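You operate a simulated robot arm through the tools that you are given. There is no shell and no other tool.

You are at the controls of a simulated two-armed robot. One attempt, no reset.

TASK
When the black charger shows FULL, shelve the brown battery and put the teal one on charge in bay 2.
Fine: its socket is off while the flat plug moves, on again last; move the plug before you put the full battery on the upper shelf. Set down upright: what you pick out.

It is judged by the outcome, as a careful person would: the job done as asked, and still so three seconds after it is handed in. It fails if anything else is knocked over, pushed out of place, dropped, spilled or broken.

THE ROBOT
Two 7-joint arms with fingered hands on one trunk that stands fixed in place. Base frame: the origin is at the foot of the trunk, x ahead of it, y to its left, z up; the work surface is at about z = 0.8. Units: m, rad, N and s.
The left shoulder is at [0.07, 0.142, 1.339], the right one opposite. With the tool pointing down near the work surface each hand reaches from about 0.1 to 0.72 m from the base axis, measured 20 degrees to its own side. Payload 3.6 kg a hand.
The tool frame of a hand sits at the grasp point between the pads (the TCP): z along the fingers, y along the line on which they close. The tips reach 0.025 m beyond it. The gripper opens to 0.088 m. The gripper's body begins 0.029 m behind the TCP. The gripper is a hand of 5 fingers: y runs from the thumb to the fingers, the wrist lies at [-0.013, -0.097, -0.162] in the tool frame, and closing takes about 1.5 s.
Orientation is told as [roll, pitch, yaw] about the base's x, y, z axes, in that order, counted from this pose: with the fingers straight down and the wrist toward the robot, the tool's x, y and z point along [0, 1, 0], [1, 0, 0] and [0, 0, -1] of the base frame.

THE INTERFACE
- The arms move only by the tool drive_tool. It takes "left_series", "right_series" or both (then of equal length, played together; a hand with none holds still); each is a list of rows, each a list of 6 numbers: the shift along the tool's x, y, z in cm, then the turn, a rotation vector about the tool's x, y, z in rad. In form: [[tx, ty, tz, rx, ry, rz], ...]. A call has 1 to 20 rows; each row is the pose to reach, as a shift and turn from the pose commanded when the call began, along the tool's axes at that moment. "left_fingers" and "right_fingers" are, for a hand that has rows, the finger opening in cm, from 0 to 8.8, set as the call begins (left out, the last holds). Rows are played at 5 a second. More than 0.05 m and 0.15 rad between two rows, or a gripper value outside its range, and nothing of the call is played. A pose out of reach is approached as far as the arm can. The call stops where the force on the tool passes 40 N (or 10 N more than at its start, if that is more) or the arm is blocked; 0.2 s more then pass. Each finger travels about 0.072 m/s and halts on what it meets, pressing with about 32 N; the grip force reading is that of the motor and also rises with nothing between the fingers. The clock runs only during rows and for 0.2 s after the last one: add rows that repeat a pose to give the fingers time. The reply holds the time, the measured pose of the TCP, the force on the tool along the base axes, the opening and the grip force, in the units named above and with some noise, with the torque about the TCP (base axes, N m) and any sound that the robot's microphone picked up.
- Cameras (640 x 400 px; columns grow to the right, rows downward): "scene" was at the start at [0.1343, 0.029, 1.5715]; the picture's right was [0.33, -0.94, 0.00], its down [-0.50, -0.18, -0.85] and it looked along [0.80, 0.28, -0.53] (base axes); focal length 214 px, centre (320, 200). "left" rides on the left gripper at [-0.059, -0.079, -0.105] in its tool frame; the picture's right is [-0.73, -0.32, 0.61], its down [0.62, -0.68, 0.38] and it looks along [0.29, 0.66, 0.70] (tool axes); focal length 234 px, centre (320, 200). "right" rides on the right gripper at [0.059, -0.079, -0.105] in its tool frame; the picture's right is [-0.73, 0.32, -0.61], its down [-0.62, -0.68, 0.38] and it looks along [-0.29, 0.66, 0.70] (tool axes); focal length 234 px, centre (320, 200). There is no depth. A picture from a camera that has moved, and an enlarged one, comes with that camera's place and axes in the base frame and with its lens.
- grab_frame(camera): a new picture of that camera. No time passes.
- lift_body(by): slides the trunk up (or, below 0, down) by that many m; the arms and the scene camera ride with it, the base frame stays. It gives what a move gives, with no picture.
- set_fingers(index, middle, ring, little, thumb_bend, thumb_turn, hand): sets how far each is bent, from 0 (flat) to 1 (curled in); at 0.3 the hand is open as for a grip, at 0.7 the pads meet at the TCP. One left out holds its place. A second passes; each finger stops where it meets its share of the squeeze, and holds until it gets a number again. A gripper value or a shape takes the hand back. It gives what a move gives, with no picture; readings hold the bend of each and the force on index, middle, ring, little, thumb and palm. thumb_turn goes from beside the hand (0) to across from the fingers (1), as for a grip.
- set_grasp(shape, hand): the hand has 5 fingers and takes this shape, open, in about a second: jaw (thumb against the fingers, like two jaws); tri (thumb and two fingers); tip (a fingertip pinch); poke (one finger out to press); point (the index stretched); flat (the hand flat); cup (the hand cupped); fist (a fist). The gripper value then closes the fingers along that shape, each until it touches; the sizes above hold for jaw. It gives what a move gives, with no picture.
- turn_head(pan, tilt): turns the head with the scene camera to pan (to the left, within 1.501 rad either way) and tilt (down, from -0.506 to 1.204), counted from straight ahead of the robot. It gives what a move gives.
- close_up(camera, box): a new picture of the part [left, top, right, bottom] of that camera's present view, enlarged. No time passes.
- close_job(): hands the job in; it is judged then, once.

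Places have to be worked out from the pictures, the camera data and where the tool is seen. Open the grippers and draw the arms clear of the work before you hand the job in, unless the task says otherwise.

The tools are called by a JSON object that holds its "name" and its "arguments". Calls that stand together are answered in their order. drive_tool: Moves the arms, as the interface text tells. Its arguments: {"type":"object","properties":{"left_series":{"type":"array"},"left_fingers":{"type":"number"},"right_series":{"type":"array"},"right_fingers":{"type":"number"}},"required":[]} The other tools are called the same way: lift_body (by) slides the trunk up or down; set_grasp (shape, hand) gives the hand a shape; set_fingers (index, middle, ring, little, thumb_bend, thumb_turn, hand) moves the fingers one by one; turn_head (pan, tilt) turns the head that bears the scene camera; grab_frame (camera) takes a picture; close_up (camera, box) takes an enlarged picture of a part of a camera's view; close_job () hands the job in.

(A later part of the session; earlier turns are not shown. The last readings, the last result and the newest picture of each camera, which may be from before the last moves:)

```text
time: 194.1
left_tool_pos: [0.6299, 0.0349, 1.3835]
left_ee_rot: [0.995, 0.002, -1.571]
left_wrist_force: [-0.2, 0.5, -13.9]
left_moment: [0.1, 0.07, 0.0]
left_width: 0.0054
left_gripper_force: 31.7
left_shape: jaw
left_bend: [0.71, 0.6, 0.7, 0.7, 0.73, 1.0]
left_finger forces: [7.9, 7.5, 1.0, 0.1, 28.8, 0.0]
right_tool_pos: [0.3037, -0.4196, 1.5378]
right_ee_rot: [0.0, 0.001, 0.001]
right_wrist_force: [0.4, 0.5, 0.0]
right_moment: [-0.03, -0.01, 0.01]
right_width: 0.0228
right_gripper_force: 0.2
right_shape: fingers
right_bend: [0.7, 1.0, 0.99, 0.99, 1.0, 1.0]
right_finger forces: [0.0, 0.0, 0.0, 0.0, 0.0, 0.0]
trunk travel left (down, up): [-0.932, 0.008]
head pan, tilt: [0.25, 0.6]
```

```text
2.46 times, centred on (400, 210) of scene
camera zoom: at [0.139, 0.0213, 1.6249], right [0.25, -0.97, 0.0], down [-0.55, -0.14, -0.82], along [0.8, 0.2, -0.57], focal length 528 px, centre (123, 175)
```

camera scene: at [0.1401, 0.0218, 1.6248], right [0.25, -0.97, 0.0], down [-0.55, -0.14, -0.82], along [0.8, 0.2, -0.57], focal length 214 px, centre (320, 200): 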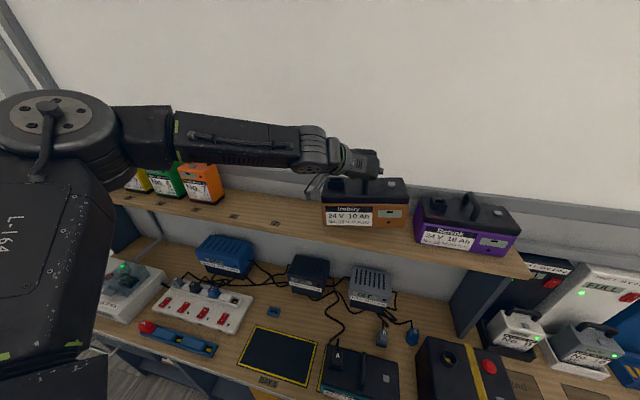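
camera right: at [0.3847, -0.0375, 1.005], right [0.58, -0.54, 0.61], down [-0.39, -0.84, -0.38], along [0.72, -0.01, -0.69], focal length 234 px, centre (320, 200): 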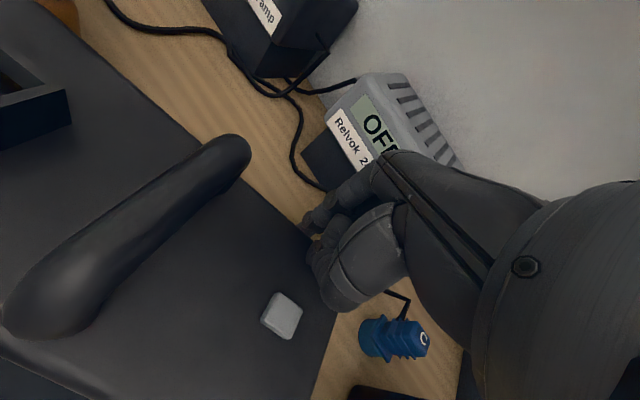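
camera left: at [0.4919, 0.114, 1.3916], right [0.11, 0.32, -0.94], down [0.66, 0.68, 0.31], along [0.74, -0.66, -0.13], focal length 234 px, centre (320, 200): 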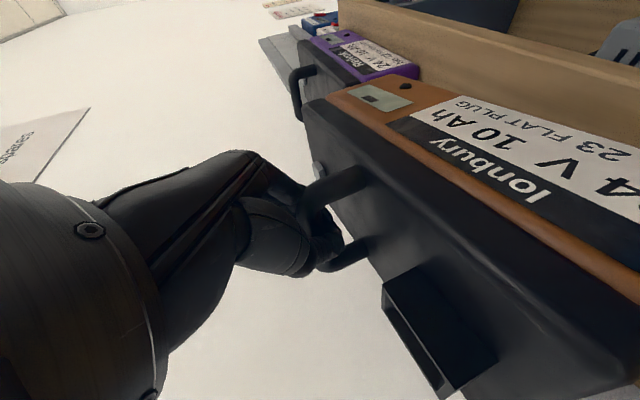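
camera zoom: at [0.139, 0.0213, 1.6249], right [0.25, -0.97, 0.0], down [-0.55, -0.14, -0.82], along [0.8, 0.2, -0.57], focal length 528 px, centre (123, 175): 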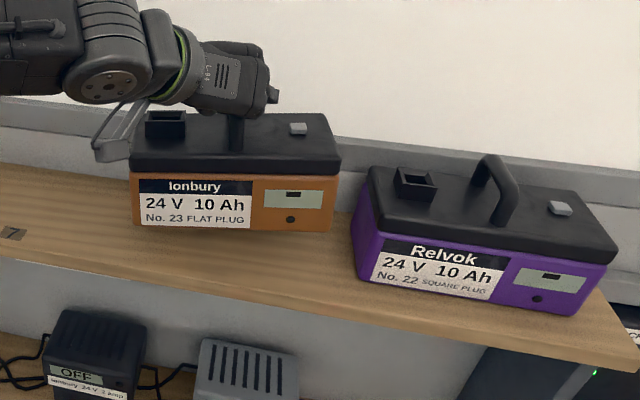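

Lowering with the trunk until the left edge touches, then gradually to level.

{"name": "lift_body", "arguments": {"by": -0.022}}

{"name": "lift_body", "arguments": {"by": -0.008}}

{"name": "lift_body", "arguments": {"by": -0.006}}

{"name": "close_up", "arguments": {"camera": "scene", "box": [270, 120, 530, 280]}}

```text
time: 194.7
left_tool_pos: [0.6297, 0.0339, 1.3625]
left_ee_rot: [0.998, -0.001, -1.572]
left_wrist_force: [0.0, 0.0, -15.2]
left_moment: [0.07, 0.1, 0.04]
left_width: 0.0052
left_gripper_force: 31.9
left_shape: jaw
left_bend: [0.71, 0.6, 0.7, 0.7, 0.73, 1.0]
left_finger forces: [8.0, 7.3, 0.8, 0.1, 29.2, 0.0]
right_tool_pos: [0.3049, -0.42, 1.5161]
right_ee_rot: [-0.001, 0.0, 0.001]
right_wrist_force: [0.5, 0.6, 0.1]
right_moment: [0.03, -0.02, 0.02]
right_width: 0.0228
right_gripper_force: 0.1
right_shape: fingers
right_bend: [0.7, 1.0, 0.99, 0.99, 1.0, 1.0]
right_finger forces: [0.0, 0.0, 0.0, 0.1, 0.0, 0.0]
trunk travel left (down, up): [-0.91, 0.03]
head pan, tilt: [0.25, 0.6]
```

```text
time: 195.3
left_tool_pos: [0.6305, 0.0333, 1.3537]
left_ee_rot: [0.996, 0.0, -1.57]
left_wrist_force: [0.2, 0.2, -14.7]
left_moment: [0.04, 0.04, 0.0]
left_width: 0.005
left_gripper_force: 32.2
left_shape: jaw
left_bend: [0.71, 0.6, 0.7, 0.7, 0.73, 1.0]
left_finger forces: [8.0, 7.5, 0.9, 0.0, 29.1, 0.1]
right_tool_pos: [0.3061, -0.419, 1.5064]
right_ee_rot: [-0.003, 0.003, -0.001]
right_wrist_force: [0.3, -0.5, 0.2]
right_moment: [0.0, -0.02, 0.01]
right_width: 0.0227
right_gripper_force: 0.2
right_shape: fingers
right_bend: [0.7, 1.0, 0.99, 0.99, 1.0, 1.0]
right_finger forces: [0.0, 0.0, 0.0, 0.0, 0.1, 0.0]
trunk travel left (down, up): [-0.902, 0.038]
head pan, tilt: [0.25, 0.6]
```

```text
time: 195.9
left_tool_pos: [0.6295, 0.0342, 1.349]
left_ee_rot: [0.995, -0.001, -1.57]
left_wrist_force: [-0.3, 0.3, -14.3]
left_moment: [0.07, 0.05, 0.03]
left_width: 0.0052
left_gripper_force: 31.7
left_shape: jaw
left_bend: [0.71, 0.6, 0.7, 0.7, 0.73, 1.0]
left_finger forces: [8.0, 7.4, 0.8, 0.0, 29.1, 0.0]
right_tool_pos: [0.3046, -0.4203, 1.5029]
right_ee_rot: [-0.003, 0.0, -0.002]
right_wrist_force: [-0.4, -1.1, 0.0]
right_moment: [0.0, -0.01, -0.01]
right_width: 0.0229
right_gripper_force: 0.1
right_shape: fingers
right_bend: [0.7, 1.0, 0.99, 0.99, 1.0, 1.0]
right_finger forces: [0.0, 0.1, 0.0, 0.0, 0.1, 0.0]
trunk travel left (down, up): [-0.896, 0.044]
head pan, tilt: [0.25, 0.6]
```

```text
2.46 times, centred on (400, 200) of scene
camera zoom: at [0.1396, 0.0211, 1.5888], right [0.25, -0.97, 0.0], down [-0.55, -0.14, -0.82], along [0.8, 0.2, -0.57], focal length 528 px, centre (123, 200)
```

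zoom: 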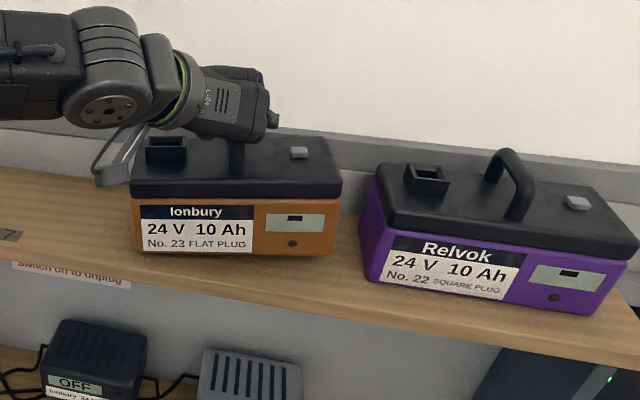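

No contact yet (still −14 N). Continuing in small steps.

{"name": "lift_body", "arguments": {"by": -0.005}}

{"name": "lift_body", "arguments": {"by": -0.004}}

{"name": "lift_body", "arguments": {"by": -0.004}}

{"name": "close_up", "arguments": {"camera": "scene", "box": [270, 120, 530, 280]}}

```text
time: 196.4
left_tool_pos: [0.6308, 0.035, 1.3438]
left_ee_rot: [0.996, 0.0, -1.57]
left_wrist_force: [0.4, -1.0, -13.7]
left_moment: [0.09, 0.05, -0.01]
left_width: 0.0055
left_gripper_force: 32.1
left_shape: jaw
left_bend: [0.71, 0.6, 0.7, 0.7, 0.73, 1.0]
left_finger forces: [7.9, 7.5, 0.8, 0.0, 29.1, 0.1]
right_tool_pos: [0.3043, -0.42, 1.4969]
right_ee_rot: [-0.001, 0.001, 0.0]
right_wrist_force: [1.1, 0.5, -0.1]
right_moment: [0.0, 0.02, 0.02]
right_width: 0.0231
right_gripper_force: 0.0
right_shape: fingers
right_bend: [0.7, 1.0, 0.99, 0.99, 1.0, 1.0]
right_finger forces: [0.1, 0.0, 0.0, 0.0, 0.0, 0.0]
trunk travel left (down, up): [-0.891, 0.049]
head pan, tilt: [0.25, 0.6]
```

```text
time: 196.9
left_tool_pos: [0.629, 0.0346, 1.339]
left_ee_rot: [0.999, -0.001, -1.571]
left_wrist_force: [-0.4, -0.8, -13.6]
left_moment: [0.12, 0.07, -0.03]
left_width: 0.0053
left_gripper_force: 31.9
left_shape: jaw
left_bend: [0.71, 0.6, 0.7, 0.7, 0.73, 1.0]
left_finger forces: [8.3, 7.3, 1.3, 0.0, 28.7, 0.0]
right_tool_pos: [0.3041, -0.42, 1.4931]
right_ee_rot: [-0.002, 0.0, 0.0]
right_wrist_force: [-0.4, 0.1, -0.5]
right_moment: [0.02, -0.03, -0.05]
right_width: 0.0227
right_gripper_force: 0.1
right_shape: fingers
right_bend: [0.7, 1.0, 0.99, 0.99, 1.0, 1.0]
right_finger forces: [0.0, 0.0, 0.1, 0.0, 0.0, 0.1]
trunk travel left (down, up): [-0.887, 0.053]
head pan, tilt: [0.25, 0.6]
```

```text
time: 197.5
left_tool_pos: [0.6307, 0.0342, 1.3363]
left_ee_rot: [0.997, 0.0, -1.571]
left_wrist_force: [-0.2, -0.8, -13.0]
left_moment: [0.09, 0.03, 0.02]
left_width: 0.0049
left_gripper_force: 31.9
left_shape: jaw
left_bend: [0.71, 0.6, 0.7, 0.7, 0.73, 1.0]
left_finger forces: [8.5, 7.7, 2.5, 0.1, 28.2, 0.1]
right_tool_pos: [0.3042, -0.419, 1.4888]
right_ee_rot: [-0.003, 0.0, -0.001]
right_wrist_force: [-0.4, 0.5, -0.6]
right_moment: [0.02, -0.05, 0.02]
right_width: 0.0228
right_gripper_force: 0.2
right_shape: fingers
right_bend: [0.7, 1.0, 0.99, 0.99, 1.0, 1.0]
right_finger forces: [0.1, 0.0, 0.1, 0.0, 0.0, 0.0]
trunk travel left (down, up): [-0.883, 0.057]
head pan, tilt: [0.25, 0.6]
```

```text
2.46 times, centred on (400, 200) of scene
camera zoom: at [0.1387, 0.0211, 1.5759], right [0.25, -0.97, 0.0], down [-0.55, -0.14, -0.82], along [0.8, 0.2, -0.57], focal length 528 px, centre (123, 200)
```

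zoom: 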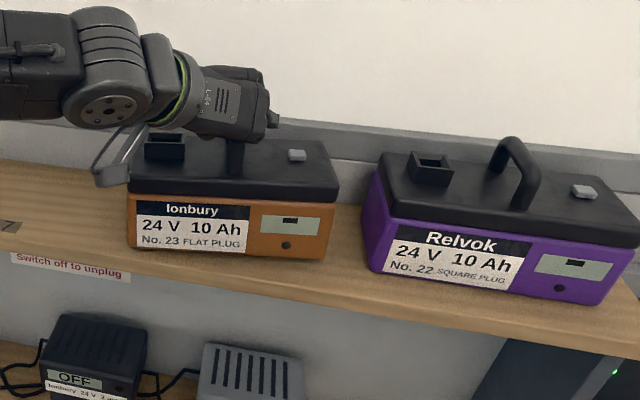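

First contact at the level height, so it hangs nearly level. A few more millimetres to put the weight on the shelf.

{"name": "lift_body", "arguments": {"by": -0.004}}

{"name": "lift_body", "arguments": {"by": -0.004}}

{"name": "close_up", "arguments": {"camera": "scene", "box": [270, 120, 530, 280]}}

```text
time: 198.0
left_tool_pos: [0.6292, 0.0338, 1.3316]
left_ee_rot: [0.997, 0.0, -1.571]
left_wrist_force: [-0.2, -0.5, -12.9]
left_moment: [0.15, 0.0, -0.03]
left_width: 0.0051
left_gripper_force: 31.8
left_shape: jaw
left_bend: [0.71, 0.6, 0.71, 0.7, 0.73, 1.0]
left_finger forces: [8.6, 8.1, 3.0, 0.0, 27.9, 0.0]
right_tool_pos: [0.3046, -0.4211, 1.485]
right_ee_rot: [-0.002, 0.0, -0.001]
right_wrist_force: [0.8, 0.2, -0.5]
right_moment: [-0.03, 0.03, 0.07]
right_width: 0.0224
right_gripper_force: 0.0
right_shape: fingers
right_bend: [0.7, 1.0, 0.99, 0.99, 1.0, 1.0]
right_finger forces: [0.1, 0.1, 0.0, 0.0, 0.0, 0.0]
trunk travel left (down, up): [-0.879, 0.061]
head pan, tilt: [0.25, 0.6]
```

```text
time: 198.5
left_tool_pos: [0.628, 0.0331, 1.3298]
left_ee_rot: [1.003, -0.002, -1.569]
left_wrist_force: [1.5, -1.1, 0.8]
left_moment: [0.08, -0.24, -0.01]
left_width: 0.0054
left_gripper_force: 32.0
left_shape: jaw
left_bend: [0.71, 0.59, 0.71, 0.7, 0.73, 1.0]
left_finger forces: [7.6, 8.3, 10.9, 0.0, 27.4, 0.0]
right_tool_pos: [0.3019, -0.4199, 1.4819]
right_ee_rot: [-0.002, 0.0, -0.001]
right_wrist_force: [0.7, 0.4, 0.8]
right_moment: [0.01, 0.0, -0.04]
right_width: 0.0227
right_gripper_force: 0.1
right_shape: fingers
right_bend: [0.7, 1.0, 0.99, 0.99, 1.0, 1.0]
right_finger forces: [0.1, 0.1, 0.0, 0.1, 0.1, 0.0]
trunk travel left (down, up): [-0.875, 0.065]
head pan, tilt: [0.25, 0.6]
```

```text
2.46 times, centred on (400, 200) of scene
camera zoom: at [0.136, 0.021, 1.5684], right [0.25, -0.97, 0.0], down [-0.55, -0.14, -0.82], along [0.8, 0.2, -0.57], focal length 528 px, centre (123, 200)
```

zoom: 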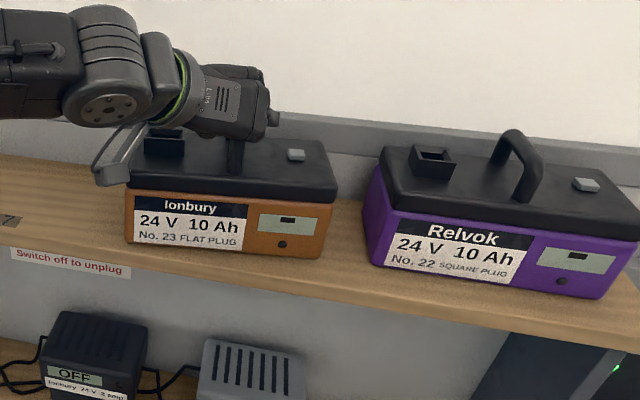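

The weight is on the shelf (force ≈ 0); the brown battery stands upright on the upper shelf, about 7° turned. Opening the grip and straightening the index so nothing hooks the handle.

{"name": "drive_tool", "arguments": {"left_series": [[0, 0, 0, 0, 0, 0], [0, 0, 0, 0, 0, 0], [0, 0, 0, 0, 0, 0], [0, 0, 0, 0, 0, 0], [0, 0, 0, 0, 0, 0]], "left_fingers": 4.5}}

{"name": "set_fingers", "arguments": {"hand": "left", "index": 0.25, "middle": 0.35, "thumb_bend": 0.55}}

{"name": "close_up", "arguments": {"camera": "left", "box": [220, 100, 540, 330]}}

{"name": "close_up", "arguments": {"camera": "scene", "box": [270, 120, 530, 280]}}

```text
time: 199.7
left_tool_pos: [0.6268, 0.0345, 1.3281]
left_ee_rot: [1.0, -0.001, -1.57]
left_wrist_force: [-0.2, 0.2, 0.1]
left_moment: [0.02, 0.0, 0.01]
left_width: 0.0444
left_gripper_force: 0.0
left_shape: jaw
left_bend: [0.74, 0.44, 0.41, 0.42, 0.69, 1.0]
left_finger forces: [0.0, 0.0, 0.0, 0.0, 0.0, 0.1]
right_tool_pos: [0.3003, -0.4199, 1.4818]
right_ee_rot: [-0.002, -0.003, 0.001]
right_wrist_force: [0.7, 1.0, -1.1]
right_moment: [-0.02, 0.0, -0.02]
right_width: 0.0226
right_gripper_force: 0.1
right_shape: fingers
right_bend: [0.7, 1.0, 0.99, 0.99, 1.0, 1.0]
right_finger forces: [0.0, 0.0, 0.1, 0.0, 0.0, 0.0]
trunk travel left (down, up): [-0.875, 0.065]
head pan, tilt: [0.25, 0.6]
```

```text
time: 200.7
left_tool_pos: [0.6271, 0.0338, 1.3281]
left_ee_rot: [0.999, 0.0, -1.57]
left_wrist_force: [-0.3, 0.5, -0.2]
left_moment: [0.06, -0.01, -0.01]
left_width: 0.0638
left_gripper_force: 0.1
left_shape: fingers
left_bend: [0.25, 0.35, 0.41, 0.42, 0.55, 1.0]
left_finger forces: [0.0, 0.1, 0.1, 0.0, 0.0, 0.1]
right_tool_pos: [0.3016, -0.4187, 1.4822]
right_ee_rot: [-0.003, -0.002, 0.001]
right_wrist_force: [-0.7, 0.0, 0.4]
right_moment: [0.02, 0.01, 0.02]
right_width: 0.0227
right_gripper_force: 0.0
right_shape: fingers
right_bend: [0.7, 1.0, 0.99, 0.99, 1.0, 1.0]
right_finger forces: [0.0, 0.0, 0.0, 0.0, 0.0, 0.1]
trunk travel left (down, up): [-0.875, 0.065]
head pan, tilt: [0.25, 0.6]
```

```text
1.74 times, centred on (380, 215) of left
camera zoom: at [0.5064, 0.114, 1.3365], right [0.12, 0.32, -0.94], down [0.66, 0.68, 0.32], along [0.74, -0.66, -0.13], focal length 407 px, centre (216, 174)
```

zoom: 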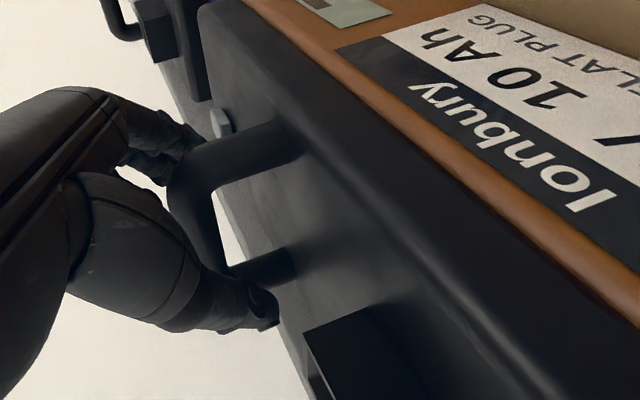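

```text
2.46 times, centred on (400, 200) of scene
camera zoom: at [0.1356, 0.0212, 1.5682], right [0.25, -0.97, 0.0], down [-0.55, -0.14, -0.82], along [0.8, 0.2, -0.57], focal length 528 px, centre (123, 200)
```

zoom: 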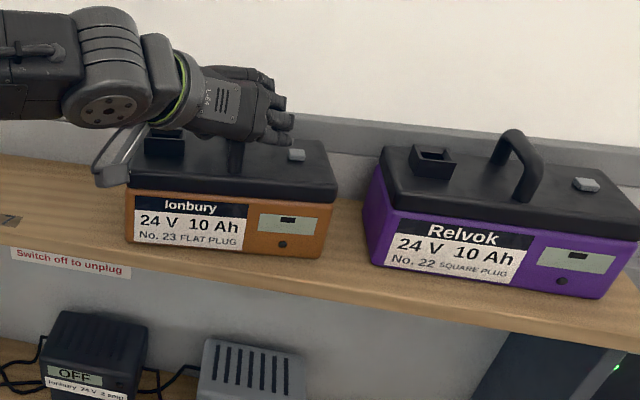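

Released with nothing hooked. Lifting straight up with the trunk and checking the battery remains.

{"name": "lift_body", "arguments": {"by": 0.03}}

{"name": "grab_frame", "arguments": {"camera": "left"}}

{"name": "lift_body", "arguments": {"by": 0.032}}

{"name": "close_up", "arguments": {"camera": "scene", "box": [270, 120, 530, 280]}}

```text
time: 201.5
left_tool_pos: [0.6266, 0.0343, 1.3586]
left_ee_rot: [1.0, 0.0, -1.571]
left_wrist_force: [0.3, 0.1, 0.5]
left_moment: [0.0, 0.0, -0.02]
left_width: 0.0635
left_gripper_force: 0.0
left_shape: fingers
left_bend: [0.25, 0.35, 0.41, 0.42, 0.55, 1.0]
left_finger forces: [0.1, 0.0, 0.0, 0.0, 0.1, 0.0]
right_tool_pos: [0.3005, -0.4203, 1.5125]
right_ee_rot: [-0.001, -0.004, 0.002]
right_wrist_force: [0.0, 1.0, 0.1]
right_moment: [-0.01, 0.01, -0.03]
right_width: 0.0226
right_gripper_force: 0.2
right_shape: fingers
right_bend: [0.7, 1.0, 0.99, 0.99, 1.0, 1.0]
right_finger forces: [0.1, 0.0, 0.0, 0.0, 0.1, 0.0]
trunk travel left (down, up): [-0.905, 0.035]
head pan, tilt: [0.25, 0.6]
```

```text
taken
camera left: at [0.5063, 0.1139, 1.3665], right [0.12, 0.32, -0.94], down [0.66, 0.68, 0.32], along [0.74, -0.66, -0.13], focal length 234 px, centre (320, 200)
```

left: 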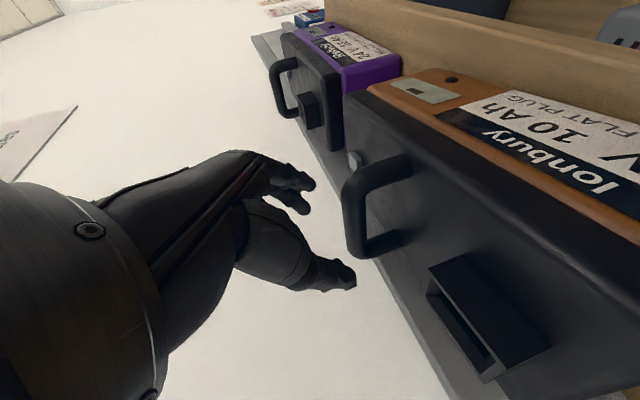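

```text
time: 202.2
left_tool_pos: [0.6277, 0.0331, 1.3909]
left_ee_rot: [1.0, 0.001, -1.572]
left_wrist_force: [-0.5, -0.2, -0.9]
left_moment: [-0.02, 0.01, -0.03]
left_width: 0.0639
left_gripper_force: 0.0
left_shape: fingers
left_bend: [0.25, 0.35, 0.41, 0.42, 0.55, 1.0]
left_finger forces: [0.0, 0.0, 0.0, 0.0, 0.0, 0.0]
right_tool_pos: [0.3017, -0.4204, 1.5432]
right_ee_rot: [-0.001, -0.002, -0.001]
right_wrist_force: [0.0, -0.9, -0.5]
right_moment: [-0.01, 0.0, 0.04]
right_width: 0.0228
right_gripper_force: 0.0
right_shape: fingers
right_bend: [0.7, 1.0, 0.99, 0.99, 1.0, 1.0]
right_finger forces: [0.0, 0.0, 0.1, 0.0, 0.0, 0.1]
trunk travel left (down, up): [-0.937, 0.003]
head pan, tilt: [0.25, 0.6]
```

```text
2.46 times, centred on (400, 200) of scene
camera zoom: at [0.1357, 0.021, 1.6303], right [0.25, -0.97, 0.0], down [-0.55, -0.14, -0.82], along [0.8, 0.2, -0.57], focal length 528 px, centre (123, 200)
```

zoom: 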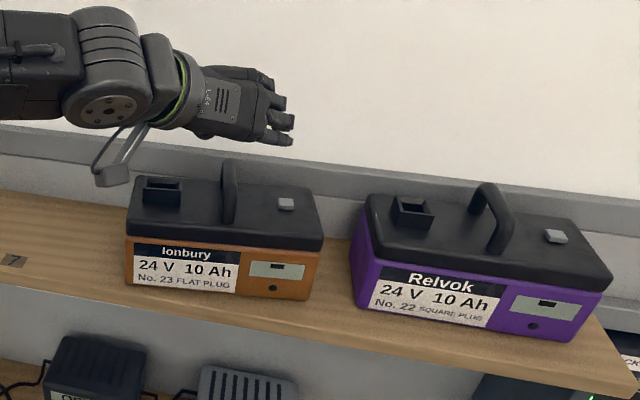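

The brown battery stands upright on the upper shelf. I retract the left hand straight back, then untilt it.

{"name": "drive_tool", "arguments": {"left_series": [[-2.0, 0, -3.2, 0, 0, 0], [-4.1, 0, -6.4, 0, 0, 0], [-6.3, 0, -9.8, 0, 0, 0], [-8.5, 0, -13.2, 0, 0, 0], [-10.8, 0, -16.8, 0, 0, 0], [-12.5, 0, -19.5, 0, 0, 0]]}}

{"name": "drive_tool", "arguments": {"left_series": [[0, -1.5, 0, 0, -0.13, 0], [0, -3, 0, 0, -0.26, 0], [0, -4.5, 0, 0, -0.39, 0], [0, -6, 0, 0, -0.52, 0], [0, -7.5, 0, 0, -0.65, 0], [0, -9, 0, 0, -0.78, 0], [0, -10.5, 0, 0, -0.9, 0], [0, -12, 0, 0, -1.0, 0]]}}

{"name": "grab_frame", "arguments": {"camera": "scene"}}

```text
time: 203.6
left_tool_pos: [0.404, 0.0274, 1.3958]
left_ee_rot: [0.999, 0.0, -1.571]
left_wrist_force: [-0.1, 0.8, -0.7]
left_moment: [-0.02, -0.01, 0.0]
left_width: 0.0636
left_gripper_force: 0.0
left_shape: fingers
left_bend: [0.25, 0.35, 0.41, 0.42, 0.55, 1.0]
left_finger forces: [0.0, 0.0, 0.0, 0.0, 0.0, 0.0]
left hand out of reach, approached as far as the arm can: row 6
right_tool_pos: [0.2992, -0.4204, 1.5431]
right_ee_rot: [-0.002, -0.003, -0.001]
right_wrist_force: [-0.1, -0.2, -0.1]
right_moment: [0.03, -0.03, -0.03]
right_width: 0.0226
right_gripper_force: 0.1
right_shape: fingers
right_bend: [0.7, 1.0, 0.99, 0.99, 1.0, 1.0]
right_finger forces: [0.0, 0.0, 0.0, 0.1, 0.0, 0.1]
trunk travel left (down, up): [-0.937, 0.003]
head pan, tilt: [0.25, 0.6]
```

```text
time: 205.4
left_tool_pos: [0.4076, 0.1507, 1.3958]
left_ee_rot: [-0.002, -0.001, -1.575]
left_wrist_force: [-0.7, 0.1, -0.2]
left_moment: [-0.01, -0.01, 0.02]
left_width: 0.0637
left_gripper_force: 0.1
left_shape: fingers
left_bend: [0.25, 0.35, 0.41, 0.42, 0.55, 1.0]
left_finger forces: [0.0, 0.0, 0.1, 0.0, 0.0, 0.1]
right_tool_pos: [0.3017, -0.4191, 1.5446]
right_ee_rot: [-0.001, -0.002, 0.001]
right_wrist_force: [0.8, 0.0, -0.2]
right_moment: [0.0, 0.01, -0.05]
right_width: 0.0229
right_gripper_force: 0.0
right_shape: fingers
right_bend: [0.7, 1.0, 0.99, 0.99, 1.0, 1.0]
right_finger forces: [0.1, 0.0, 0.0, 0.0, 0.1, 0.0]
trunk travel left (down, up): [-0.937, 0.003]
head pan, tilt: [0.25, 0.6]
```

```text
taken
camera scene: at [0.1358, 0.022, 1.6302], right [0.25, -0.97, 0.0], down [-0.55, -0.14, -0.82], along [0.8, 0.2, -0.57], focal length 214 px, centre (320, 200)
```

scene: 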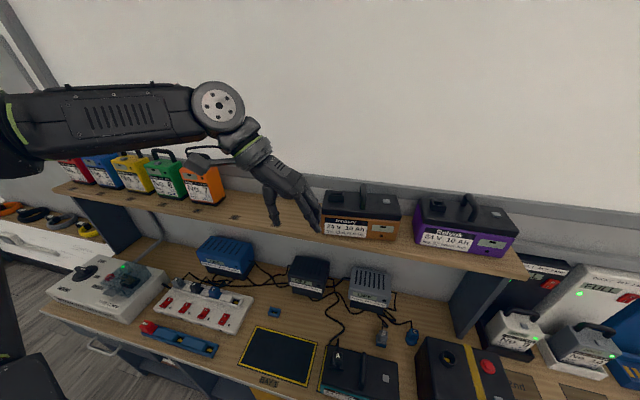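

Clear of the shelf. Turning the left hand back through yaw 0 while moving left, and setting the poke shape for the switch.

{"name": "drive_tool", "arguments": {"left_series": [[-0.3, -2, 1, 0, 0, -0.143], [-0.6, -4, 2, 0, 0, -0.286], [-0.9, -6, 3, 0, 0, -0.429], [-1.2, -8, 4, 0, 0, -0.571], [-1.5, -10, 5, 0, 0, -0.714], [-1.8, -12, 6, 0, 0, -0.857], [-2.1, -14, 7, 0, 0, -1.0], [-2.4, -16, 8, 0, 0, -1.143], [-2.7, -18, 9, 0, 0, -1.286], [-3, -20, 10, 0, 0, -1.428], [-3, -22, 11, 0, 0, -1.575]]}}

{"name": "set_grasp", "arguments": {"shape": "poke", "hand": "left"}}

{"name": "set_fingers", "arguments": {"hand": "left", "middle": 1.0}}

{"name": "lift_body", "arguments": {"by": -0.2}}

{"name": "grab_frame", "arguments": {"camera": "scene"}}

```text
time: 207.8
left_tool_pos: [0.3769, 0.3701, 1.287]
left_ee_rot: [-0.001, 0.0, 0.007]
left_wrist_force: [0.6, -1.0, 0.4]
left_moment: [-0.02, -0.03, -0.03]
left_width: 0.0638
left_gripper_force: 0.0
left_shape: fingers
left_bend: [0.25, 0.35, 0.41, 0.42, 0.55, 1.0]
left_finger forces: [0.0, 0.1, 0.0, 0.0, 0.1, 0.1]
right_tool_pos: [0.3007, -0.4188, 1.5448]
right_ee_rot: [0.0, -0.002, -0.001]
right_wrist_force: [-0.4, 0.2, 0.4]
right_moment: [0.0, -0.01, 0.02]
right_width: 0.0227
right_gripper_force: 0.0
right_shape: fingers
right_bend: [0.7, 1.0, 0.99, 0.99, 1.0, 1.0]
right_finger forces: [0.0, 0.1, 0.0, 0.0, 0.1, 0.1]
trunk travel left (down, up): [-0.937, 0.003]
head pan, tilt: [0.25, 0.6]
```

```text
time: 208.7
left_tool_pos: [0.3771, 0.3709, 1.2872]
left_ee_rot: [0.0, -0.002, 0.004]
left_wrist_force: [0.1, 1.5, -0.9]
left_moment: [-0.06, -0.01, -0.02]
left_width: 0.0
left_gripper_force: 0.0
left_shape: poke
left_bend: [0.7, 0.7, 0.99, 0.99, 1.0, 1.0]
left_finger forces: [0.1, 0.0, 0.0, 0.0, 0.0, 0.0]
right_tool_pos: [0.3005, -0.4203, 1.5447]
right_ee_rot: [-0.003, -0.002, 0.001]
right_wrist_force: [-0.3, 0.5, -0.5]
right_moment: [0.0, 0.0, -0.01]
right_width: 0.0226
right_gripper_force: 0.0
right_shape: fingers
right_bend: [0.7, 1.0, 0.99, 0.99, 1.0, 1.0]
right_finger forces: [0.1, 0.0, 0.0, 0.0, 0.0, 0.0]
trunk travel left (down, up): [-0.937, 0.003]
head pan, tilt: [0.25, 0.6]
```

```text
time: 209.7
left_tool_pos: [0.3767, 0.3693, 1.287]
left_ee_rot: [0.001, 0.0, 0.004]
left_wrist_force: [0.0, -0.4, -0.7]
left_moment: [0.02, 0.01, 0.02]
left_width: 0.0228
left_gripper_force: 0.1
left_shape: fingers
left_bend: [0.7, 1.0, 0.99, 0.99, 1.0, 1.0]
left_finger forces: [0.0, 0.0, 0.0, 0.0, 0.0, 0.1]
right_tool_pos: [0.3015, -0.4199, 1.5451]
right_ee_rot: [-0.001, -0.001, 0.001]
right_wrist_force: [0.0, 0.1, -0.3]
right_moment: [0.02, 0.01, -0.02]
right_width: 0.0227
right_gripper_force: 0.0
right_shape: fingers
right_bend: [0.7, 1.0, 0.99, 0.99, 1.0, 1.0]
right_finger forces: [0.0, 0.0, 0.1, 0.0, 0.0, 0.0]
trunk travel left (down, up): [-0.937, 0.003]
head pan, tilt: [0.25, 0.6]
```

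```text
time: 211.9
left_tool_pos: [0.3776, 0.3699, 1.0878]
left_ee_rot: [0.002, 0.0, 0.004]
left_wrist_force: [-0.3, 0.3, 0.5]
left_moment: [0.02, 0.03, -0.02]
left_width: 0.0226
left_gripper_force: 0.1
left_shape: fingers
left_bend: [0.7, 1.0, 0.99, 0.99, 1.0, 1.0]
left_finger forces: [0.0, 0.1, 0.0, 0.0, 0.0, 0.0]
right_tool_pos: [0.3012, -0.4199, 1.344]
right_ee_rot: [-0.002, -0.001, 0.0]
right_wrist_force: [-0.4, 0.1, -0.2]
right_moment: [-0.03, 0.0, 0.0]
right_width: 0.0227
right_gripper_force: 0.1
right_shape: fingers
right_bend: [0.7, 1.0, 0.99, 0.99, 1.0, 1.0]
right_finger forces: [0.0, 0.0, 0.0, 0.0, 0.0, 0.0]
trunk travel left (down, up): [-0.737, 0.203]
head pan, tilt: [0.25, 0.6]
```

```text
taken
camera scene: at [0.1354, 0.0211, 1.4303], right [0.25, -0.97, 0.0], down [-0.55, -0.14, -0.83], along [0.8, 0.2, -0.56], focal length 214 px, centre (320, 200)
```

scene: 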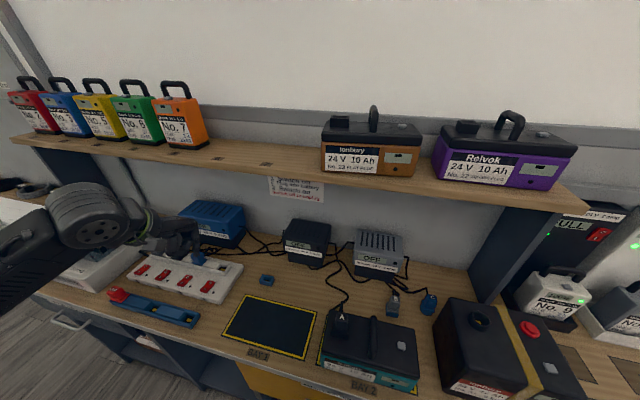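

All other items are in place. Now the left index goes to above the "I" half of switch 2 (yaw 0.87 as before).

{"name": "drive_tool", "arguments": {"left_series": [[3.3, 0.5, 1, 0, 0, -0.108], [6.6, 1, 2, 0, 0, -0.217], [9.9, 1.5, 3, 0, 0, -0.325], [13.2, 2, 4, 0, 0, -0.433], [16.5, 2.5, 5, 0, 0, -0.542], [19.8, 3, 6.5, 0, 0, -0.65], [23.1, 3.5, 8, 0, 0, -0.758], [26.3, 4, 9.5, 0, 0, -0.867], [26.3, 4, 11.5, 0, 0, -0.867]]}}

{"name": "turn_head", "arguments": {"pan": 0.7, "tilt": 0.6}}

{"name": "grab_frame", "arguments": {"camera": "left"}}

{"name": "grab_frame", "arguments": {"camera": "scene"}}

```text
time: 213.9
left_tool_pos: [0.4172, 0.6338, 0.972]
left_ee_rot: [0.0, 0.001, 0.872]
left_wrist_force: [-0.2, -0.2, -1.3]
left_moment: [0.01, -0.01, 0.01]
left_width: 0.023
left_gripper_force: 0.1
left_shape: fingers
left_bend: [0.7, 1.0, 0.99, 0.99, 1.0, 1.0]
left_finger forces: [0.0, 0.0, 0.0, 0.0, 0.0, 0.1]
right_tool_pos: [0.3008, -0.4198, 1.3436]
right_ee_rot: [-0.002, -0.002, 0.0]
right_wrist_force: [-0.9, -0.1, 0.7]
right_moment: [-0.03, -0.01, 0.0]
right_width: 0.0227
right_gripper_force: 0.1
right_shape: fingers
right_bend: [0.7, 1.0, 0.99, 0.99, 1.0, 1.0]
right_finger forces: [0.0, 0.0, 0.0, 0.0, 0.1, 0.0]
trunk travel left (down, up): [-0.737, 0.203]
head pan, tilt: [0.25, 0.6]
```

```text
time: 214.8
left_tool_pos: [0.417, 0.6354, 0.972]
left_ee_rot: [0.0, -0.001, 0.871]
left_wrist_force: [-0.3, 1.1, 0.2]
left_moment: [-0.01, -0.02, 0.02]
left_width: 0.0228
left_gripper_force: 0.0
left_shape: fingers
left_bend: [0.7, 1.0, 0.99, 0.99, 1.0, 1.0]
left_finger forces: [0.0, 0.0, 0.0, 0.1, 0.0, 0.1]
right_tool_pos: [0.3012, -0.4202, 1.3449]
right_ee_rot: [-0.002, -0.002, 0.0]
right_wrist_force: [-0.3, -0.4, 0.6]
right_moment: [0.05, -0.02, -0.02]
right_width: 0.0228
right_gripper_force: 0.0
right_shape: fingers
right_bend: [0.7, 1.0, 0.99, 0.99, 1.0, 1.0]
right_finger forces: [0.0, 0.0, 0.0, 0.0, 0.1, 0.0]
trunk travel left (down, up): [-0.737, 0.203]
head pan, tilt: [0.7, 0.6]
```

```text
taken
camera left: at [0.4107, 0.5366, 1.0779], right [0.35, -0.71, -0.61], down [-0.92, -0.12, -0.38], along [0.2, 0.69, -0.7], focal length 234 px, centre (320, 200)
```

left: 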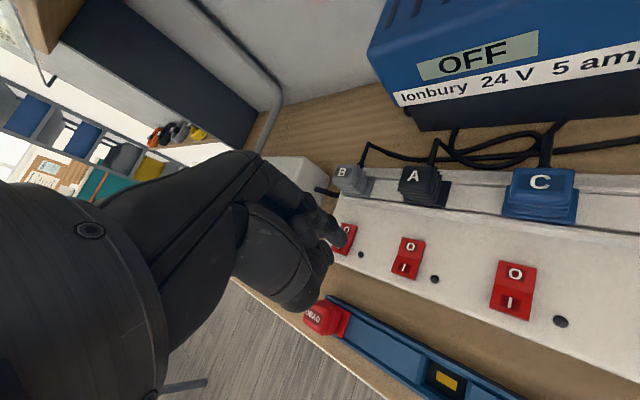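

```text
taken
camera scene: at [0.1176, 0.0562, 1.4302], right [0.64, -0.77, 0.0], down [-0.43, -0.36, -0.83], along [0.63, 0.53, -0.56], focal length 214 px, centre (320, 200)
```

scene: 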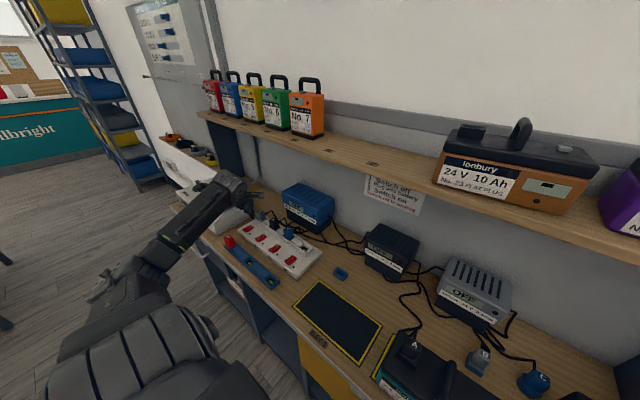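

Switch 2's "I" half is at (0.425, 0.633). I trim by 2 mm and descend to ~2 cm above, then verify.

{"name": "drive_tool", "arguments": {"left_series": [[0.15, -0.13, 2, 0, 0, 0], [0.15, -0.13, 4, 0, 0, 0], [0.15, -0.13, 6, 0, 0, 0], [0.15, -0.13, 8, 0, 0, 0], [0.15, -0.13, 8.9, 0, 0, 0]]}}

{"name": "grab_frame", "arguments": {"camera": "left"}}

{"name": "close_up", "arguments": {"camera": "scene", "box": [190, 160, 340, 290]}}

```text
time: 216.0
left_tool_pos: [0.4163, 0.6324, 0.8829]
left_ee_rot: [-0.001, 0.0, 0.871]
left_wrist_force: [-0.5, -0.2, 0.0]
left_moment: [0.03, -0.03, -0.03]
left_width: 0.0225
left_gripper_force: 0.1
left_shape: fingers
left_bend: [0.7, 1.0, 0.99, 0.99, 1.0, 1.0]
left_finger forces: [0.0, 0.1, 0.0, 0.0, 0.0, 0.1]
right_tool_pos: [0.3002, -0.4193, 1.3445]
right_ee_rot: [-0.004, -0.002, 0.001]
right_wrist_force: [0.1, -0.3, -0.1]
right_moment: [-0.04, 0.0, -0.03]
right_width: 0.0231
right_gripper_force: 0.0
right_shape: fingers
right_bend: [0.7, 1.0, 0.99, 0.99, 1.0, 1.0]
right_finger forces: [0.1, 0.1, 0.0, 0.0, 0.0, 0.1]
trunk travel left (down, up): [-0.737, 0.203]
head pan, tilt: [0.7, 0.6]
```

```text
taken
camera left: at [0.4091, 0.5345, 0.9888], right [0.35, -0.71, -0.61], down [-0.92, -0.12, -0.38], along [0.2, 0.69, -0.7], focal length 234 px, centre (320, 200)
```

left: 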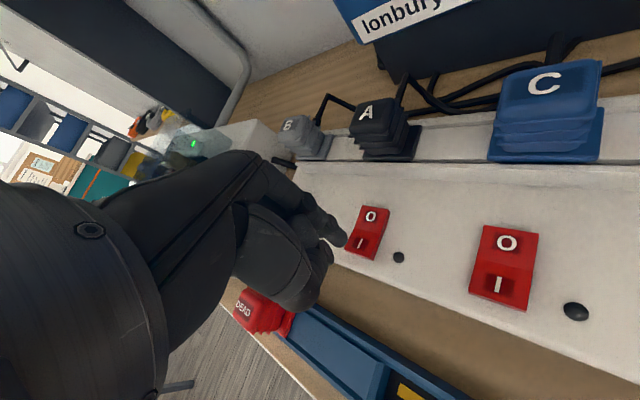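

```text
3.08 times, centred on (265, 225) of scene
camera zoom: at [0.1176, 0.0563, 1.4302], right [0.64, -0.76, 0.0], down [-0.43, -0.36, -0.82], along [0.63, 0.53, -0.57], focal length 660 px, centre (489, 123)
```

zoom: 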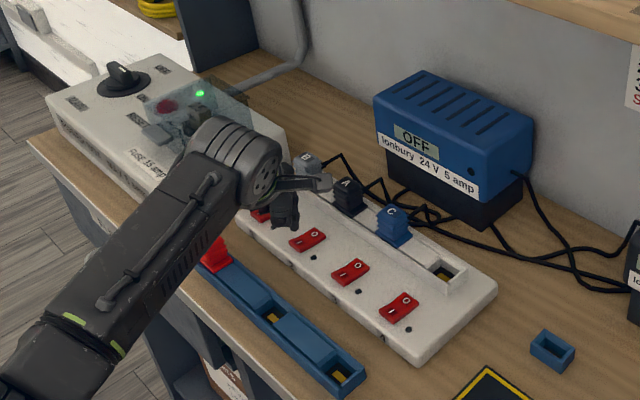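

The tip is right over the I half (0.422, 0.6305). Pressing down as before.

{"name": "drive_tool", "arguments": {"left_series": [[0, 0, 0.8, 0, 0, 0], [0, 0, 1.3, 0, 0, 0], [0, 0, 1.7, 0, 0, 0], [0, 0, 2.0, 0, 0, 0], [0, 0, 2.3, 0, 0, 0], [0, 0, 2.6, 0, 0, 0]]}}

{"name": "grab_frame", "arguments": {"camera": "left"}}

```text
time: 217.4
left_tool_pos: [0.4143, 0.6332, 0.857]
left_ee_rot: [-0.001, -0.001, 0.871]
left_wrist_force: [0.5, -0.8, -0.5]
left_moment: [0.04, 0.0, 0.0]
left_width: 0.0223
left_gripper_force: 0.0
left_shape: fingers
left_bend: [0.7, 1.0, 0.99, 0.99, 1.0, 1.0]
left_finger forces: [0.0, 0.1, 0.0, 0.0, 0.0, 0.0]
right_tool_pos: [0.3019, -0.42, 1.3442]
right_ee_rot: [-0.003, -0.001, 0.001]
right_wrist_force: [0.4, 0.4, -0.6]
right_moment: [-0.02, 0.02, -0.03]
right_width: 0.0225
right_gripper_force: 0.0
right_shape: fingers
right_bend: [0.7, 1.0, 0.99, 0.99, 1.0, 1.0]
right_finger forces: [0.1, 0.0, 0.0, 0.1, 0.0, 0.0]
trunk travel left (down, up): [-0.737, 0.203]
head pan, tilt: [0.7, 0.6]
```

```text
taken
camera left: at [0.4076, 0.5355, 0.9622], right [0.35, -0.71, -0.61], down [-0.92, -0.12, -0.38], along [0.2, 0.69, -0.7], focal length 234 px, centre (320, 200)
```

left: 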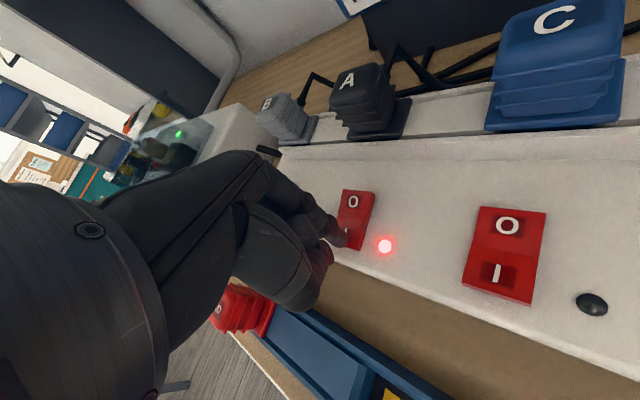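

The lamp of socket A is lit again. I raise the finger and look at the black charger and the teal battery.

{"name": "drive_tool", "arguments": {"left_series": [[0, 0, -2, 0, 0, 0], [0, 0, -5, 0, 0, 0], [0, 0, -8, 0, 0, 0], [0, -1, -11, 0, 0, 0], [0, -2, -14, 0, 0, 0], [0, -4, -17, 0, 0, 0], [-1, -7, -20, 0, 0, 0], [-2, -10, -22, 0, 0, 0]]}}

{"name": "turn_head", "arguments": {"pan": 0.25, "tilt": 0.65}}

{"name": "grab_frame", "arguments": {"camera": "scene"}}

{"name": "close_up", "arguments": {"camera": "scene", "box": [230, 190, 450, 390]}}

{"name": "close_up", "arguments": {"camera": "scene", "box": [60, 190, 280, 330]}}

```text
time: 219.2
left_tool_pos: [0.372, 0.5607, 1.0607]
left_ee_rot: [-0.006, -0.001, 0.868]
left_wrist_force: [-0.2, 0.7, -0.5]
left_moment: [-0.01, -0.01, 0.02]
left_width: 0.0228
left_gripper_force: 0.3
left_shape: fingers
left_bend: [0.7, 1.0, 0.99, 0.99, 1.0, 1.0]
left_finger forces: [0.0, 0.1, 0.1, 0.1, 0.0, 0.0]
left hand out of reach, approached as far as the arm can: row 8
right_tool_pos: [0.3005, -0.4194, 1.3438]
right_ee_rot: [-0.003, -0.003, 0.001]
right_wrist_force: [0.0, 0.4, 0.5]
right_moment: [0.01, -0.04, 0.01]
right_width: 0.0228
right_gripper_force: 0.1
right_shape: fingers
right_bend: [0.7, 1.0, 0.99, 0.99, 1.0, 1.0]
right_finger forces: [0.1, 0.0, 0.1, 0.0, 0.0, 0.0]
trunk travel left (down, up): [-0.737, 0.203]
head pan, tilt: [0.7, 0.6]
```

```text
time: 220.1
left_tool_pos: [0.3715, 0.5622, 1.0609]
left_ee_rot: [-0.004, -0.002, 0.871]
left_wrist_force: [0.4, 0.0, -0.4]
left_moment: [0.02, -0.03, 0.02]
left_width: 0.0226
left_gripper_force: 0.0
left_shape: fingers
left_bend: [0.7, 1.0, 0.99, 0.99, 1.0, 1.0]
left_finger forces: [0.1, 0.1, 0.1, 0.0, 0.0, 0.1]
right_tool_pos: [0.3013, -0.4204, 1.3442]
right_ee_rot: [-0.001, -0.002, 0.0]
right_wrist_force: [1.0, -0.8, 0.5]
right_moment: [0.01, 0.01, 0.01]
right_width: 0.0224
right_gripper_force: 0.0
right_shape: fingers
right_bend: [0.7, 1.0, 0.99, 0.99, 1.0, 1.0]
right_finger forces: [0.0, 0.0, 0.1, 0.1, 0.0, 0.0]
trunk travel left (down, up): [-0.737, 0.203]
head pan, tilt: [0.25, 0.649]
```

```text
taken
camera scene: at [0.1338, 0.0208, 1.426], right [0.25, -0.97, 0.0], down [-0.59, -0.15, -0.8], along [0.77, 0.2, -0.6], focal length 214 px, centre (320, 200)
```

scene: 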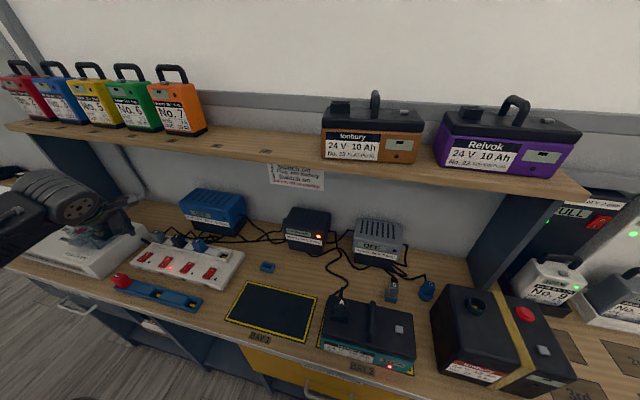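

```text
2.00 times, centred on (340, 290) of scene
camera zoom: at [0.1338, 0.0208, 1.426], right [0.25, -0.97, 0.0], down [-0.59, -0.15, -0.8], along [0.77, 0.2, -0.6], focal length 429 px, centre (280, 20)
```

zoom: 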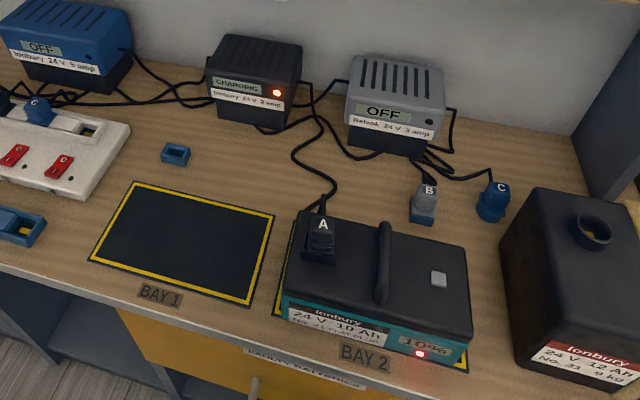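

```text
2.86 times, centred on (170, 260) of scene
camera zoom: at [0.1338, 0.0208, 1.426], right [0.25, -0.97, 0.0], down [-0.59, -0.15, -0.8], along [0.77, 0.2, -0.6], focal length 613 px, centre (749, 29)
```

zoom: 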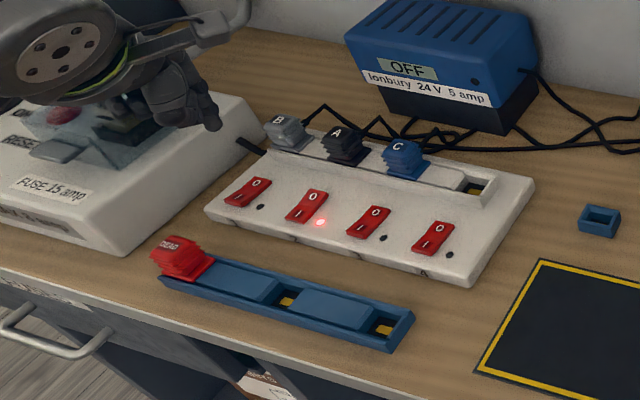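

The black charger reads CHARGING, the teal shows 10% with its lamp on, and socket A is on. Now I open both hands and draw the arms back clear of the bench.

{"name": "lift_body", "arguments": {"by": 0.138}}

{"name": "set_grasp", "arguments": {"shape": "jaw", "hand": "left"}}

{"name": "set_grasp", "arguments": {"shape": "jaw", "hand": "right"}}

{"name": "drive_tool", "arguments": {"left_series": [[0.5, -3, -2, 0, 0, 0], [1, -6, -4, 0, 0, 0], [1.5, -9, -6, 0, 0, 0], [2, -12, -8, 0, 0, 0], [2.7, -15.4, -10, 0, 0, 0]]}}

{"name": "grab_frame", "arguments": {"camera": "scene"}}

```text
time: 221.8
left_tool_pos: [0.3711, 0.563, 1.1983]
left_ee_rot: [-0.002, -0.001, 0.867]
left_wrist_force: [-0.1, 0.2, -0.6]
left_moment: [-0.01, -0.01, 0.02]
left_width: 0.0223
left_gripper_force: 0.1
left_shape: fingers
left_bend: [0.7, 1.0, 0.99, 0.99, 1.0, 1.0]
left_finger forces: [0.1, 0.1, 0.0, 0.0, 0.1, 0.1]
right_tool_pos: [0.3009, -0.4195, 1.4816]
right_ee_rot: [-0.002, -0.001, 0.0]
right_wrist_force: [1.1, -0.7, 0.2]
right_moment: [0.0, 0.01, 0.0]
right_width: 0.0228
right_gripper_force: 0.0
right_shape: fingers
right_bend: [0.7, 1.0, 0.99, 0.99, 1.0, 1.0]
right_finger forces: [0.0, 0.0, 0.1, 0.0, 0.0, 0.0]
trunk travel left (down, up): [-0.875, 0.065]
head pan, tilt: [0.25, 0.649]
```

```text
time: 222.7
left_tool_pos: [0.371, 0.5631, 1.1986]
left_ee_rot: [-0.005, 0.0, 0.868]
left_wrist_force: [-0.8, 0.1, 0.7]
left_moment: [-0.01, -0.02, 0.01]
left_width: 0.0877
left_gripper_force: 0.0
left_shape: jaw
left_bend: [0.3, 0.3, 0.3, 0.3, 0.3, 0.98]
left_finger forces: [0.0, 0.1, 0.0, 0.0, 0.1, 0.0]
right_tool_pos: [0.3002, -0.42, 1.4816]
right_ee_rot: [-0.001, -0.003, 0.0]
right_wrist_force: [0.1, -0.4, 0.0]
right_moment: [-0.02, -0.02, -0.02]
right_width: 0.0226
right_gripper_force: 0.0
right_shape: fingers
right_bend: [0.7, 1.0, 0.99, 0.99, 1.0, 1.0]
right_finger forces: [0.0, 0.0, 0.0, 0.0, 0.0, 0.1]
trunk travel left (down, up): [-0.875, 0.065]
head pan, tilt: [0.25, 0.649]
```

```text
time: 223.6
left_tool_pos: [0.3722, 0.562, 1.1996]
left_ee_rot: [-0.005, -0.001, 0.87]
left_wrist_force: [0.9, -0.1, 0.2]
left_moment: [0.03, 0.01, -0.02]
left_width: 0.0879
left_gripper_force: 0.1
left_shape: jaw
left_bend: [0.3, 0.3, 0.3, 0.3, 0.3, 0.98]
left_finger forces: [0.0, 0.0, 0.0, 0.0, 0.1, 0.0]
right_tool_pos: [0.3007, -0.4194, 1.4814]
right_ee_rot: [-0.002, -0.001, 0.001]
right_wrist_force: [0.3, -0.2, 0.8]
right_moment: [-0.01, 0.02, -0.01]
right_width: 0.0878
right_gripper_force: 0.1
right_shape: jaw
right_bend: [0.3, 0.3, 0.3, 0.3, 0.3, 0.98]
right_finger forces: [0.0, 0.0, 0.1, 0.1, 0.1, 0.0]
trunk travel left (down, up): [-0.875, 0.065]
head pan, tilt: [0.25, 0.649]
```

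```text
time: 224.8
left_tool_pos: [0.2355, 0.5302, 1.187]
left_ee_rot: [-0.037, -0.035, 0.847]
left_wrist_force: [-0.1, -0.1, -0.1]
left_moment: [0.02, -0.04, 0.03]
left_width: 0.0878
left_gripper_force: 0.0
left_shape: jaw
left_bend: [0.3, 0.3, 0.3, 0.3, 0.3, 0.98]
left_finger forces: [0.0, 0.0, 0.0, 0.1, 0.0, 0.0]
left hand out of reach, approached as far as the arm can: row 1, 2, 3, 4, 5
right_tool_pos: [0.2962, -0.421, 1.4834]
right_ee_rot: [-0.001, -0.006, 0.002]
right_wrist_force: [-0.5, -0.7, -0.2]
right_moment: [0.02, 0.0, -0.04]
right_width: 0.0881
right_gripper_force: 0.0
right_shape: jaw
right_bend: [0.3, 0.3, 0.3, 0.3, 0.3, 0.98]
right_finger forces: [0.0, 0.0, 0.0, 0.0, 0.0, 0.0]
trunk travel left (down, up): [-0.875, 0.065]
head pan, tilt: [0.25, 0.649]
```

```text
taken
camera scene: at [0.1306, 0.0193, 1.5643], right [0.25, -0.97, 0.0], down [-0.58, -0.15, -0.8], along [0.77, 0.2, -0.6], focal length 214 px, centre (320, 200)
```

scene: 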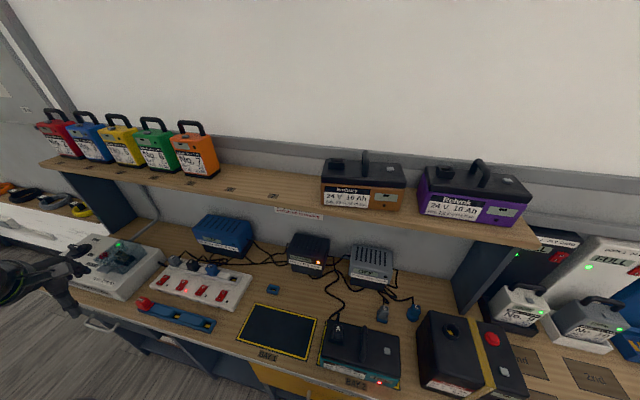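

Both arms are clear. A last zoomed check of the shelf, bay 2 and the strip before handing in.

{"name": "close_up", "arguments": {"camera": "scene", "box": [260, 140, 540, 250]}}

{"name": "close_up", "arguments": {"camera": "scene", "box": [230, 220, 450, 400]}}

{"name": "close_up", "arguments": {"camera": "scene", "box": [60, 220, 280, 350]}}

```text
2.29 times, centred on (400, 195) of scene
camera zoom: at [0.1306, 0.0193, 1.5643], right [0.25, -0.97, 0.0], down [-0.58, -0.15, -0.8], along [0.77, 0.2, -0.6], focal length 490 px, centre (137, 211)
```

zoom: 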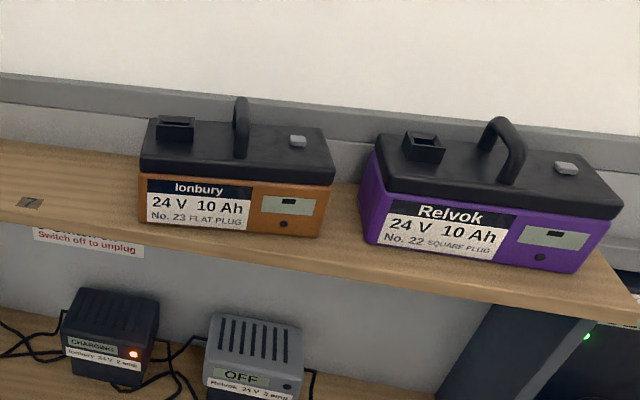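

```text
2.22 times, centred on (340, 310) of scene
camera zoom: at [0.1306, 0.0193, 1.5643], right [0.25, -0.97, 0.0], down [-0.58, -0.15, -0.8], along [0.77, 0.2, -0.6], focal length 477 px, centre (276, -44)
```

zoom: 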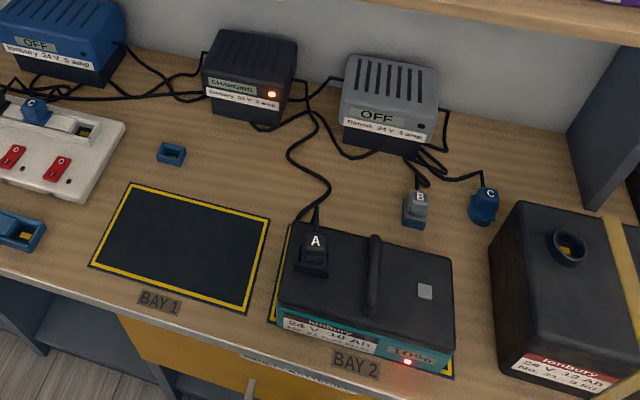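

```text
2.91 times, centred on (170, 285) of scene
camera zoom: at [0.1306, 0.0193, 1.5643], right [0.25, -0.97, 0.0], down [-0.58, -0.15, -0.8], along [0.77, 0.2, -0.6], focal length 624 px, centre (756, -47)
```

zoom: 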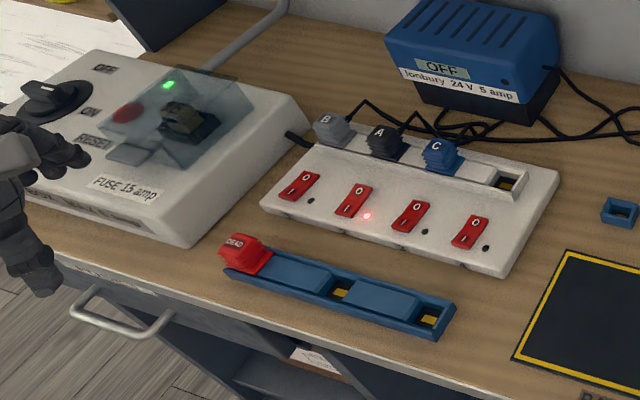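

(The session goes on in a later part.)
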